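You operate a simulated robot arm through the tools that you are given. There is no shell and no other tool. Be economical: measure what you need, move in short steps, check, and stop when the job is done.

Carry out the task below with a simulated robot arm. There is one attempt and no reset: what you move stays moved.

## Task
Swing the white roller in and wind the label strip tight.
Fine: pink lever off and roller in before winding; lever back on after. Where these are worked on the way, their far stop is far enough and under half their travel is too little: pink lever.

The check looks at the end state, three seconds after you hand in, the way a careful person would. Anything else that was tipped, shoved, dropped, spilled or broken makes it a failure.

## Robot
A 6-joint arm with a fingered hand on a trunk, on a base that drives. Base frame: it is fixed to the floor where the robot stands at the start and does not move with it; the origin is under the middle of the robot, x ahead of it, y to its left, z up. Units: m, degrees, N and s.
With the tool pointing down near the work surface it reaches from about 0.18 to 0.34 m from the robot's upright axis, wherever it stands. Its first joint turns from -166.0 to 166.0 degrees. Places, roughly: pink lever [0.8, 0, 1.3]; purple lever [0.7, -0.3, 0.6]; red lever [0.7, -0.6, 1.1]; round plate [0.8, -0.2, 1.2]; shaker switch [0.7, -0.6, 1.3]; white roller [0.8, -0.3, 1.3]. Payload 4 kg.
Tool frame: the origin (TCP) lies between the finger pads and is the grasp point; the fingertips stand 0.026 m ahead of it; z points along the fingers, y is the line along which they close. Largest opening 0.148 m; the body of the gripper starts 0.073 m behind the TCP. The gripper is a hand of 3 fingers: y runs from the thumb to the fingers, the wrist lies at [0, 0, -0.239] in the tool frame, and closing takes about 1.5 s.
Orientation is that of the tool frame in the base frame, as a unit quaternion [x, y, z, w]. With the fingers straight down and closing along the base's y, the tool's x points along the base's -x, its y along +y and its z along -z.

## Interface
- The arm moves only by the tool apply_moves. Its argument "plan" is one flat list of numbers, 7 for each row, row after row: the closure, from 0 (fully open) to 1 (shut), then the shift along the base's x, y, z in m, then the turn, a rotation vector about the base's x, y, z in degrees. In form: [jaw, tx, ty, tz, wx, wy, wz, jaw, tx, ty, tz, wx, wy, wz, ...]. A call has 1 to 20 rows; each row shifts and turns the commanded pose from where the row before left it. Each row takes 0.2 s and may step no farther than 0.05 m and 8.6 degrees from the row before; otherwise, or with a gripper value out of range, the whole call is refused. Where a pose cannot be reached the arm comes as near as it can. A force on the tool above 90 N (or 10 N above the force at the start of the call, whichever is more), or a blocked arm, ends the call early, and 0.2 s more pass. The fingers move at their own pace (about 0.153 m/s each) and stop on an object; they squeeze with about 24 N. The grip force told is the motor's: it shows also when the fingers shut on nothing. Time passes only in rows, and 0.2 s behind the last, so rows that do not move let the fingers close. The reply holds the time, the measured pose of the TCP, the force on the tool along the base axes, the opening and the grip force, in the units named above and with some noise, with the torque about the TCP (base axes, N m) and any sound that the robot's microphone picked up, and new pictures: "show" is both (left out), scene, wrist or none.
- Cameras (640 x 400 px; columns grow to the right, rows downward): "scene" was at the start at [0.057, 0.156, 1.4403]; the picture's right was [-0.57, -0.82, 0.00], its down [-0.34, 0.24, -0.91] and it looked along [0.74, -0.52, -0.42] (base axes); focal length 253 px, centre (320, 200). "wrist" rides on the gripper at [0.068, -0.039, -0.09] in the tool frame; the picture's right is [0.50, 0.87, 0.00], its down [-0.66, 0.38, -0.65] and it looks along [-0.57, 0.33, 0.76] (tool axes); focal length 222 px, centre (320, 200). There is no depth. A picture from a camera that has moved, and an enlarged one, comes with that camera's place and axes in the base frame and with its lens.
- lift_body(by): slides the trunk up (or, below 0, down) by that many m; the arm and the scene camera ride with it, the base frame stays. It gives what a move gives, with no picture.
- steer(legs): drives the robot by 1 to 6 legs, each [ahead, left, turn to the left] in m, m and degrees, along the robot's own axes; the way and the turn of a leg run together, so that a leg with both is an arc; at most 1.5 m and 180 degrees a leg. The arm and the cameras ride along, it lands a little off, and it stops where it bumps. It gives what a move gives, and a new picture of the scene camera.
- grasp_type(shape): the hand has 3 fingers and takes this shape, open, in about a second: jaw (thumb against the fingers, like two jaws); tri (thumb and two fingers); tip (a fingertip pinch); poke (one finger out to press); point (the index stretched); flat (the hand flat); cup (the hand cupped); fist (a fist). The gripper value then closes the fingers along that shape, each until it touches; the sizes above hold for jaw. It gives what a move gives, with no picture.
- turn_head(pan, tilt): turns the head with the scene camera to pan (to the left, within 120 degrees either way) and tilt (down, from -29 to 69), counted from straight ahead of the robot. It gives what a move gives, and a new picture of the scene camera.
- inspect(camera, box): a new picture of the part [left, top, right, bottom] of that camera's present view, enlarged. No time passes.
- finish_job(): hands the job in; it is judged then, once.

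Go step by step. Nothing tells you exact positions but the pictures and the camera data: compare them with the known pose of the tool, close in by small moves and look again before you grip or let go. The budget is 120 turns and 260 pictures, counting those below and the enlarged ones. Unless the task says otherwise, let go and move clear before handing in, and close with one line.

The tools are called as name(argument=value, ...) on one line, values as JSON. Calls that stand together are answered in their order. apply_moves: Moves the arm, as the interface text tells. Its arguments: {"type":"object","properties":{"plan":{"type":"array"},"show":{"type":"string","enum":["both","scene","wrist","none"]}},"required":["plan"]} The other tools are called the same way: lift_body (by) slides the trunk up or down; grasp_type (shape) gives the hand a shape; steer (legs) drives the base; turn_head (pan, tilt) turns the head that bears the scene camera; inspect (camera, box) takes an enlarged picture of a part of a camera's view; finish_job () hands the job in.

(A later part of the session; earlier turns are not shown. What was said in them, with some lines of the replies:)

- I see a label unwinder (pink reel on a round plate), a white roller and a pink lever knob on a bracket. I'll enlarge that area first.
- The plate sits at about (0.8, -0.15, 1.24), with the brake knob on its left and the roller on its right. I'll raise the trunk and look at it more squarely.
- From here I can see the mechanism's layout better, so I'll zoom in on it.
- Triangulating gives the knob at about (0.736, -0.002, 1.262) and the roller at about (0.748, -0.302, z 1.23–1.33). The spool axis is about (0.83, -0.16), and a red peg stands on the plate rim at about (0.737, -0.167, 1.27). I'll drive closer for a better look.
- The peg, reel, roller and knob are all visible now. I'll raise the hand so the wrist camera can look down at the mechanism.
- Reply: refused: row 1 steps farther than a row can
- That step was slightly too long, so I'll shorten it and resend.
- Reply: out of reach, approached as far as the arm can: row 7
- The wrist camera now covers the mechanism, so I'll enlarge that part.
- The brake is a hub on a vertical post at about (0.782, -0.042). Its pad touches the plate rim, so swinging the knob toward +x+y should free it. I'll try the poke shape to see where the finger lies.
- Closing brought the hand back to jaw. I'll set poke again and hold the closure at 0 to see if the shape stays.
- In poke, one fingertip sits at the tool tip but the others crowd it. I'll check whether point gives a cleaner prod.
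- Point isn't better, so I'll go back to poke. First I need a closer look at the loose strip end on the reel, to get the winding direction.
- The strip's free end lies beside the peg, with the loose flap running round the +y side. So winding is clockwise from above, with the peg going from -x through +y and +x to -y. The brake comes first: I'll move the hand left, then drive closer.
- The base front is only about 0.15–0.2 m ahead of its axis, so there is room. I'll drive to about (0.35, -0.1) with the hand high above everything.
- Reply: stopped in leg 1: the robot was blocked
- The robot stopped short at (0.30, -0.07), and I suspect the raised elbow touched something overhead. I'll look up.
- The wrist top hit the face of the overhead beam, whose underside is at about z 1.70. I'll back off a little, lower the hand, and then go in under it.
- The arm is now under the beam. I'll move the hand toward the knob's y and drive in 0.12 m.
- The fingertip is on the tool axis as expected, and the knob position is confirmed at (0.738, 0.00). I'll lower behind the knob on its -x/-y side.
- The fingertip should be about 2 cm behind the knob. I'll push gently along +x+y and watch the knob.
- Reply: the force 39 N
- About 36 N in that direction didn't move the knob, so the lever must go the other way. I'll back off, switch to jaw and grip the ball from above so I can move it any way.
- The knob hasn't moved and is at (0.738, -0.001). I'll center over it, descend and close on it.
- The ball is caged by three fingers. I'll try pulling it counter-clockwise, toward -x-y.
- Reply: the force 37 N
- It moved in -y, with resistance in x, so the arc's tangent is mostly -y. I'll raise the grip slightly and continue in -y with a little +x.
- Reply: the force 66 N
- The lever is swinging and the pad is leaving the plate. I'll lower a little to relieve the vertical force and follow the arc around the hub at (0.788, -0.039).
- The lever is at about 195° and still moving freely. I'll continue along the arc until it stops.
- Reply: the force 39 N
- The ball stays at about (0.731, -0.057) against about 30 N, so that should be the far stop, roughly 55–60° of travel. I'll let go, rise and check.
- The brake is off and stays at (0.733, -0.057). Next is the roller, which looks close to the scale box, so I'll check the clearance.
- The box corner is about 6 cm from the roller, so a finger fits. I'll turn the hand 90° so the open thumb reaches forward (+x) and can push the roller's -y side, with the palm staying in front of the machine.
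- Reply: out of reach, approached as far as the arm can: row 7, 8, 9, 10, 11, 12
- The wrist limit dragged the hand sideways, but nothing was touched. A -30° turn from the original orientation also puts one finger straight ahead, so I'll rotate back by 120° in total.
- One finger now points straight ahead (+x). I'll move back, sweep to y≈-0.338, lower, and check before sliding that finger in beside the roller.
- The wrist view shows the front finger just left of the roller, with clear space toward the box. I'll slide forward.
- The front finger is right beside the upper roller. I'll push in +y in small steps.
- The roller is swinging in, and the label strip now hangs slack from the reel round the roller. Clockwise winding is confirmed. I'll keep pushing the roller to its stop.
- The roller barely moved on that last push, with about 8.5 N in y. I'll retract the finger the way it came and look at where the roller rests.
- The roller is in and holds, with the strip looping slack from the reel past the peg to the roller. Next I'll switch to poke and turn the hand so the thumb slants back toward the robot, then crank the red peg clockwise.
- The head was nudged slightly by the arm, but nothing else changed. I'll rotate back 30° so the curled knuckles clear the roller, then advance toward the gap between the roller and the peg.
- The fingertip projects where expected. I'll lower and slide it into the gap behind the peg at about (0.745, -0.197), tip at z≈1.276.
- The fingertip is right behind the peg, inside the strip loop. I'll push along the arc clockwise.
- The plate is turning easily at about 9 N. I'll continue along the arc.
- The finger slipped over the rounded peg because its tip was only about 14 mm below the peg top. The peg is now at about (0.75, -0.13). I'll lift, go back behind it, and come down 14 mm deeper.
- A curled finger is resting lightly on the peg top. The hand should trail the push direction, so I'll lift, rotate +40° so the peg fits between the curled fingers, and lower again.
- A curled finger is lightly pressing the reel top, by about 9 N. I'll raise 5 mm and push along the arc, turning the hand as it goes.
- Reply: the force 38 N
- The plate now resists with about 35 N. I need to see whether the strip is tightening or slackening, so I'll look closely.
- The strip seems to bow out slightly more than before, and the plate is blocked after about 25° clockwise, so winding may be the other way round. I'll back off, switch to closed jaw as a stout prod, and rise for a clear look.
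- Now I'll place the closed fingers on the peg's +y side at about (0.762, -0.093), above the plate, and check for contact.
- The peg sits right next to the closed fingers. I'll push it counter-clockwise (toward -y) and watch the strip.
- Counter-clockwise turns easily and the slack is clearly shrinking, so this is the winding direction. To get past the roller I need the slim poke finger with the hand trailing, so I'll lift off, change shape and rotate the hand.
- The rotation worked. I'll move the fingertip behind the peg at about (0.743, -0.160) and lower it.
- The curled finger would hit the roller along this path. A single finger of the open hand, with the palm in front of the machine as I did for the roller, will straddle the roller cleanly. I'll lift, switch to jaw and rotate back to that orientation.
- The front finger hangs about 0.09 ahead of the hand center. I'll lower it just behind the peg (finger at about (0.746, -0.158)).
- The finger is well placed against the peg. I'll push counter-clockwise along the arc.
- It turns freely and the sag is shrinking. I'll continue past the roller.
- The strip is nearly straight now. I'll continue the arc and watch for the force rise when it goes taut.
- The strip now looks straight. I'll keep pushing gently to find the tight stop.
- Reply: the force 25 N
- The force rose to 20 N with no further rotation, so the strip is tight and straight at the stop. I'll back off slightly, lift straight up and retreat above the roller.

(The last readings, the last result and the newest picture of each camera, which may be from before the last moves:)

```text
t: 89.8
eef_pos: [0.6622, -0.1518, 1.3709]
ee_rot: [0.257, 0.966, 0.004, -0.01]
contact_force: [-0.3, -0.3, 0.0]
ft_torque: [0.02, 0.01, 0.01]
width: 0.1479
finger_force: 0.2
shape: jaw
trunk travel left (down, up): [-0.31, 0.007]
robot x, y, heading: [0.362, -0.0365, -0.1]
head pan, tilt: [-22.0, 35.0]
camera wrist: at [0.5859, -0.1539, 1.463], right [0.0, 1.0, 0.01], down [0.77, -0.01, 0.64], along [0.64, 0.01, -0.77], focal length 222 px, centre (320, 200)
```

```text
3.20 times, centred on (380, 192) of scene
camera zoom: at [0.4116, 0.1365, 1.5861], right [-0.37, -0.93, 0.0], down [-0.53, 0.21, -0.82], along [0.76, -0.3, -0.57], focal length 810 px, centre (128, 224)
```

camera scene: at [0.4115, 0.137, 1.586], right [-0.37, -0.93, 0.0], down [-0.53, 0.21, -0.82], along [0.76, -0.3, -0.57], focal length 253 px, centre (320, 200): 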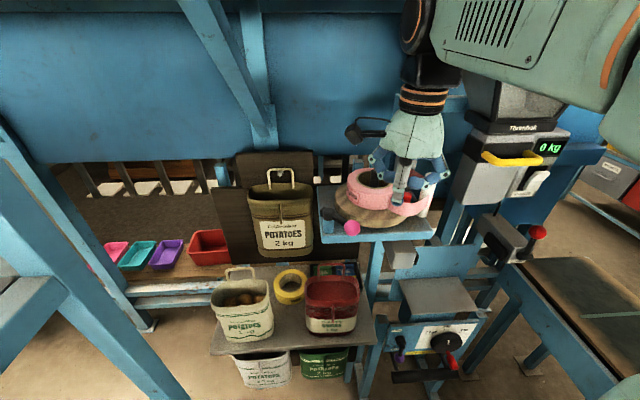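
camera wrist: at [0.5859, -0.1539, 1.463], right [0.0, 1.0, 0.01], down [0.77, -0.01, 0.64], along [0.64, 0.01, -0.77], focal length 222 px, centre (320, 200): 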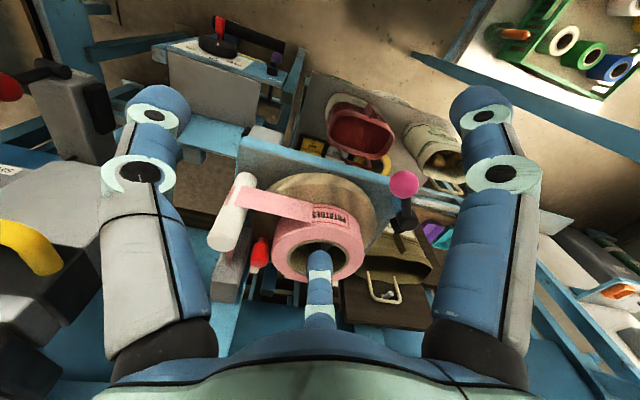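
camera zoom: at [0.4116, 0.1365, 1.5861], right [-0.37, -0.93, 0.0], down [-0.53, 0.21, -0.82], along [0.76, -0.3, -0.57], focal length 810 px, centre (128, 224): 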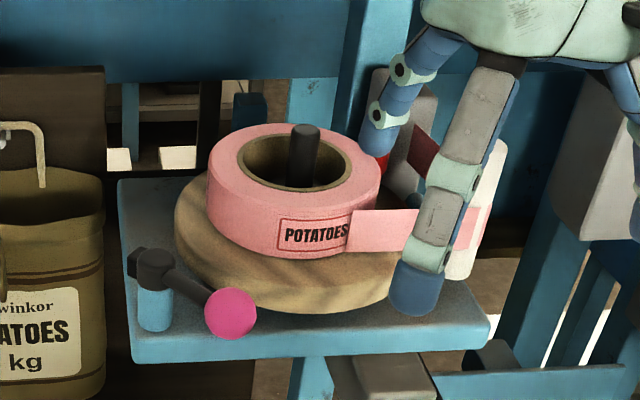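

The strip is straight and stays tight. Next the brake goes back on: I'll close the jaw into a prod and place it on the -y side of the pink knob.

apply_moves(plan=[1, 0, 0.01, 0, 0, 0, 0, 1, 0, 0, 0, 0, 0, 0, 1, 0, 0, 0, 0, 0, 0, 1, 0, 0, 0, 0, 0, 0, 1, 0.03, 0.02, 0, 0, 0, 0, 1, 0.036, 0.018, 0, 0, 0, 0, 1, 0, 0, -0.045, 0, 0, 0, 1, 0, 0, -0.04, 0, 0, 0, 1, 0, 0, 0, 0, 0, 0], show="wrist")

inspect(camera="scene", box=[280, 130, 480, 255])

```text
t: 91.8
eef_pos: [0.7278, -0.1055, 1.2863]
ee_rot: [0.257, 0.966, 0.005, -0.009]
contact_force: [1.3, 0.2, -0.2]
ft_torque: [0.01, -0.01, 0.01]
width: 0.0
finger_force: 24.3
shape: jaw
trunk travel left (down, up): [-0.31, 0.007]
robot x, y, heading: [0.3607, -0.0398, 0.5]
head pan, tilt: [-22.0, 35.0]
camera wrist: at [0.6522, -0.1068, 1.3788], right [0.0, 1.0, 0.01], down [0.77, -0.01, 0.64], along [0.64, 0.01, -0.77], focal length 222 px, centre (320, 200)
```

wrist: 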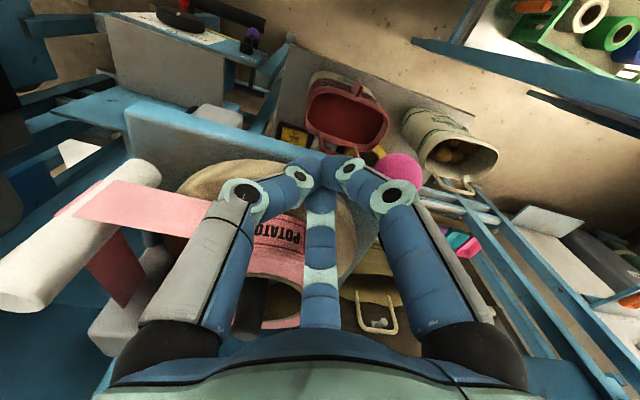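

```text
3.20 times, centred on (380, 192) of scene
camera zoom: at [0.4112, 0.137, 1.5861], right [-0.37, -0.93, 0.0], down [-0.53, 0.21, -0.82], along [0.76, -0.3, -0.57], focal length 810 px, centre (128, 224)
```

zoom: 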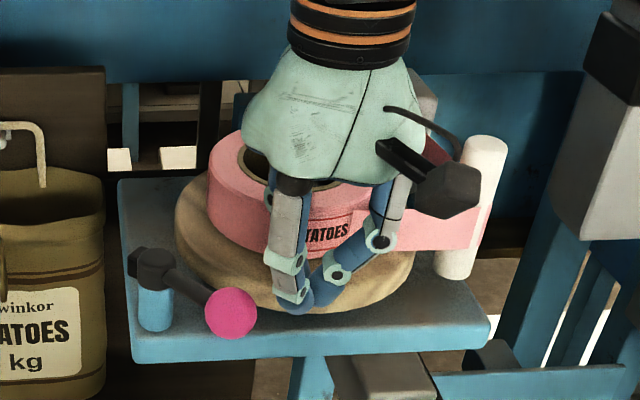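

The closed fingers are right beside the knob. I'll push it back along its arc toward +y.

apply_moves(plan=[1, 0.006, 0.012, 0, 0, 0, 0, 1, -0.001, 0.011, 0, 0, 0, 0, 1, -0.005, 0.0105, 0, 0, 0, 0, 1, -0.004, 0.011, 0, 0, 0, 0, 1, -0.004, 0.0115, 0, 0, 0, 0, 1, 0, 0, 0, 0, 0, 0], show="wrist")

inspect(camera="scene", box=[280, 130, 480, 255])

```text
t: 93.2
eef_pos: [0.721, -0.0482, 1.2872]
ee_rot: [0.257, 0.966, 0.004, -0.009]
contact_force: [0.3, 0.4, -0.4]
ft_torque: [0.02, -0.01, -0.05]
width: 0.0
finger_force: 24.2
shape: jaw
trunk travel left (down, up): [-0.31, 0.007]
robot x, y, heading: [0.361, -0.039, 0.5]
head pan, tilt: [-22.0, 35.0]
camera wrist: at [0.6441, -0.0503, 1.3792], right [0.0, 1.0, 0.01], down [0.77, -0.01, 0.64], along [0.64, 0.01, -0.77], focal length 222 px, centre (320, 200)
```

wrist: 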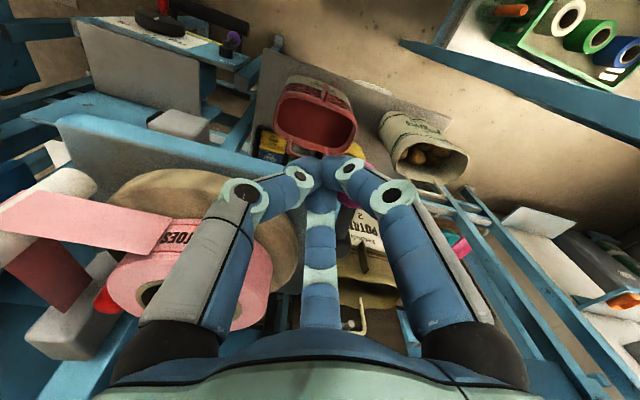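

```text
3.20 times, centred on (380, 192) of scene
camera zoom: at [0.4115, 0.1369, 1.5861], right [-0.37, -0.93, 0.0], down [-0.53, 0.21, -0.82], along [0.76, -0.3, -0.57], focal length 810 px, centre (128, 224)
```

zoom: 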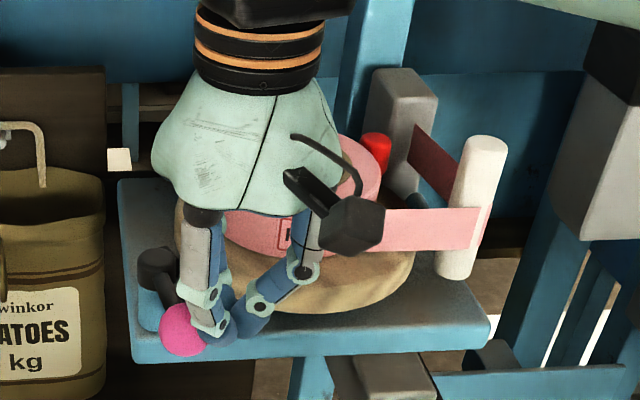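

The knob is swinging back. I'll continue until it reaches the stop with the pad on the plate.

apply_moves(plan=[1, 0, 0.0108, 0, 0, 0, 0, 1, 0.0015, 0.0107, 0, 0, 0, 0, 1, 0.004, 0.007, 0, 0, 0, 0, 1, 0.004, 0.005, 0, 0, 0, 0, 1, 0, 0, 0, 0, 0, 0], show="wrist")

inspect(camera="scene", box=[280, 130, 480, 255])

```text
t: 94.3
eef_pos: [0.7271, -0.0194, 1.2859]
ee_rot: [0.258, 0.966, 0.004, -0.01]
contact_force: [-8.7, -14.0, -1.4]
ft_torque: [-0.42, 0.22, 0.01]
width: 0.0
finger_force: 23.8
shape: jaw
trunk travel left (down, up): [-0.31, 0.007]
robot x, y, heading: [0.3608, -0.0428, 0.5]
head pan, tilt: [-22.0, 35.0]
camera wrist: at [0.6516, -0.0198, 1.3793], right [0.0, 1.0, 0.01], down [0.77, -0.01, 0.64], along [0.64, 0.01, -0.77], focal length 222 px, centre (320, 200)
```

wrist: 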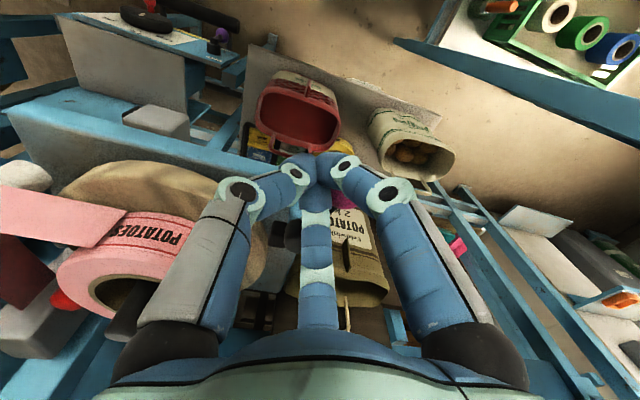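

```text
3.20 times, centred on (380, 192) of scene
camera zoom: at [0.4094, 0.1339, 1.5864], right [-0.37, -0.93, 0.0], down [-0.53, 0.21, -0.82], along [0.76, -0.3, -0.57], focal length 810 px, centre (128, 224)
```

zoom: 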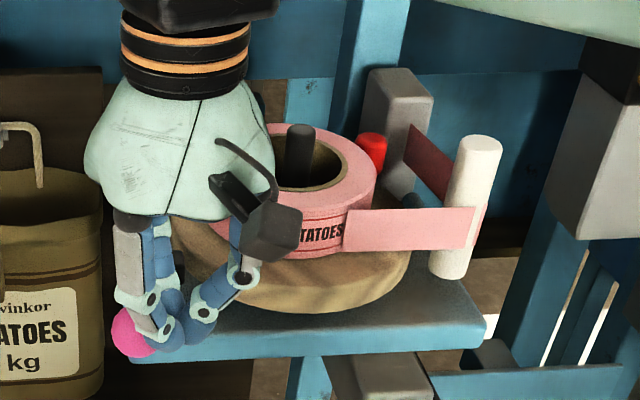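

The force of about 16 N shows the lever at its stop. I'll give it one small extra push, then back away and check everything.

apply_moves(plan=[1, 0.003, 0.004, 0, 0, 0, 0, 1, 0, 0, 0, 0, 0, 0, 1, -0.01, -0.012, 0, 0, 0, 0, 1, -0.03, -0.005, 0.01, 0, 0, 0, 1, -0.045, 0, 0.01, 0, 0, 0, 1, -0.02, 0, 0, 0, 0, 0, 1, 0, 0, 0, 0, 0, 0], show="wrist")

inspect(camera="scene", box=[280, 130, 480, 255])

inspect(camera="wrist", box=[160, 120, 480, 320])

```text
t: 96.0
eef_pos: [0.6293, -0.0279, 1.3062]
ee_rot: [0.256, 0.967, 0.004, -0.01]
contact_force: [0.1, 0.0, -0.7]
ft_torque: [-0.02, -0.03, 0.01]
width: 0.0005
finger_force: 24.4
shape: jaw
trunk travel left (down, up): [-0.31, 0.007]
robot x, y, heading: [0.3607, -0.0377, 0.4]
head pan, tilt: [-22.0, 35.0]
camera wrist: at [0.5524, -0.0295, 1.3987], right [0.0, 1.0, 0.01], down [0.77, -0.01, 0.64], along [0.64, 0.01, -0.77], focal length 222 px, centre (320, 200)
```

wrist: 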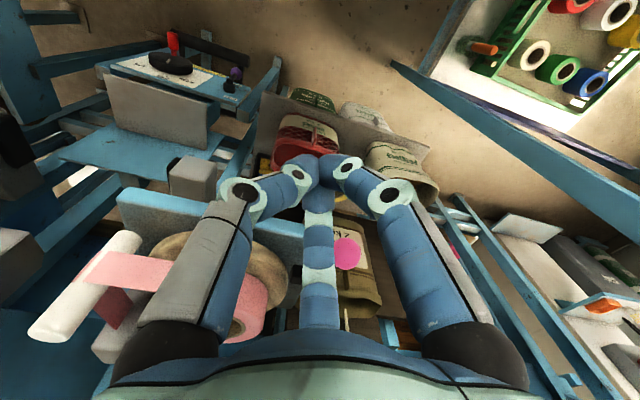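

```text
3.20 times, centred on (380, 192) of scene
camera zoom: at [0.4116, 0.1371, 1.586], right [-0.37, -0.93, 0.0], down [-0.53, 0.21, -0.82], along [0.76, -0.3, -0.57], focal length 810 px, centre (128, 224)
```

zoom: 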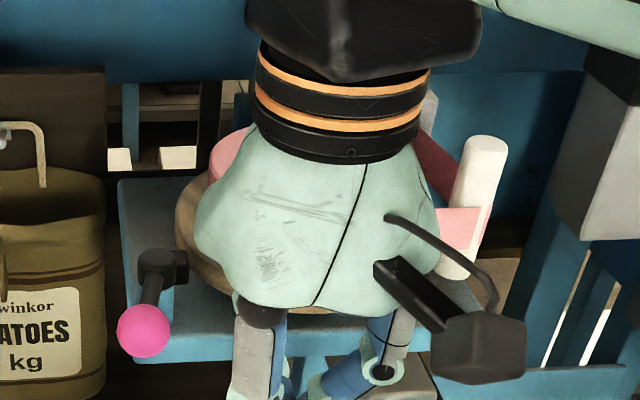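

```text
2.00 times, centred on (320, 220) of wrist
camera zoom: at [0.5524, -0.0295, 1.3987], right [0.0, 1.0, 0.01], down [0.77, -0.01, 0.64], along [0.64, 0.01, -0.77], focal length 444 px, centre (320, 160)
```

zoom: 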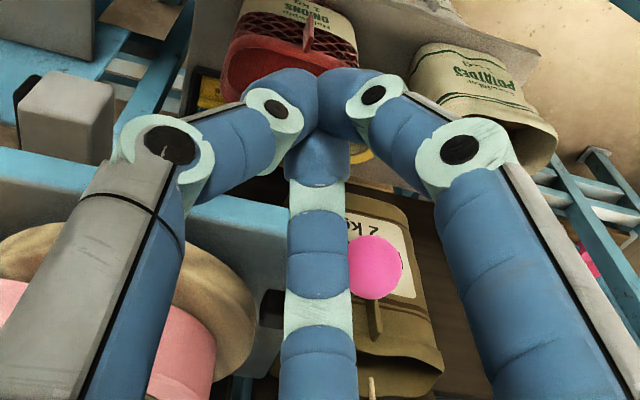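

The knob is back at its original place, (0.738, -0.002), with the pad toward the plate. I'll drive back for a final unobstructed check.

steer(legs=[[-0.2, 0, 0]])

apply_moves(plan=[0, 0, 0.03, -0.02, 0, 0, 0, 0, 0, 0.03, -0.03, 0, 0, 0, 0, 0, 0, -0.04, 0, 0, 0, 0, 0, 0, -0.04, 0, 0, 0], show="none")

turn_head(pan=-25, tilt=30)

inspect(camera="scene", box=[260, 90, 440, 220])

```text
t: 97.5
eef_pos: [0.4292, -0.0286, 1.3071]
ee_rot: [0.257, 0.966, 0.005, -0.008]
contact_force: [0.4, -0.3, -0.4]
ft_torque: [0.03, -0.03, 0.01]
width: 0.0
finger_force: 24.2
shape: jaw
trunk travel left (down, up): [-0.31, 0.007]
robot x, y, heading: [0.1591, -0.0428, 0.3]
head pan, tilt: [-22.0, 35.0]
camera scene: at [0.2115, 0.1359, 1.5862], right [-0.37, -0.93, 0.0], down [-0.53, 0.21, -0.82], along [0.76, -0.3, -0.57], focal length 253 px, centre (320, 200)
```

scene: 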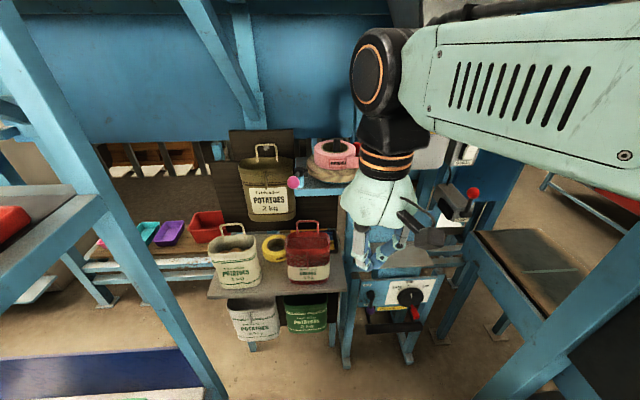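

```text
t: 98.5
eef_pos: [0.4293, 0.0326, 1.1762]
ee_rot: [0.257, 0.966, 0.003, -0.01]
contact_force: [-0.3, 0.0, -0.4]
ft_torque: [0.02, -0.02, 0.01]
width: 0.1483
finger_force: 0.0
shape: jaw
trunk travel left (down, up): [-0.31, 0.007]
robot x, y, heading: [0.1627, -0.0417, 0.6]
head pan, tilt: [-22.0, 35.0]
```

```text
t: 99.2
eef_pos: [0.4289, 0.0309, 1.1769]
ee_rot: [0.257, 0.966, 0.004, -0.01]
contact_force: [0.8, 0.8, -0.6]
ft_torque: [-0.01, -0.02, -0.02]
width: 0.1479
finger_force: 0.0
shape: jaw
trunk travel left (down, up): [-0.31, 0.007]
robot x, y, heading: [0.1581, -0.0428, 0.4]
head pan, tilt: [-25.0, 30.0]
camera scene: at [0.2122, 0.1307, 1.5938], right [-0.42, -0.91, 0.0], down [-0.45, 0.21, -0.87], along [0.79, -0.36, -0.5], focal length 253 px, centre (320, 200)
```

scene: 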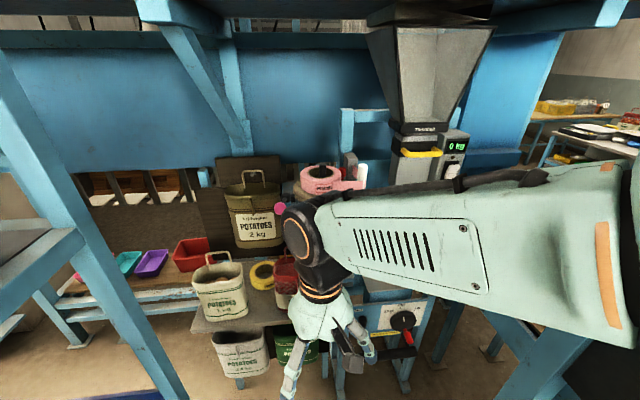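

```text
3.08 times, centred on (350, 155) of scene
camera zoom: at [0.2122, 0.1307, 1.5938], right [-0.42, -0.91, 0.0], down [-0.45, 0.21, -0.87], along [0.79, -0.36, -0.5], focal length 779 px, centre (228, 338)
```

zoom: 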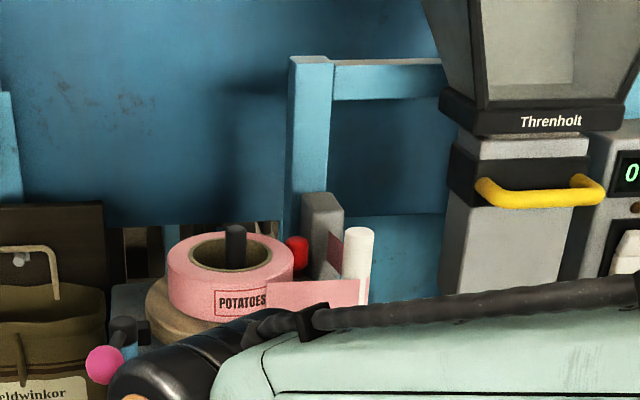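

The roller is in, the strip runs straight and tight, the brake lever is back on, and nothing else was disturbed. The hand is clear, so I'm handing in.

finish_job()

```text
The job is handed in.
```

The job is handed in: I took the pink lever off to its stop, swung the white roller in, wound the label strip tight and put the lever back on.
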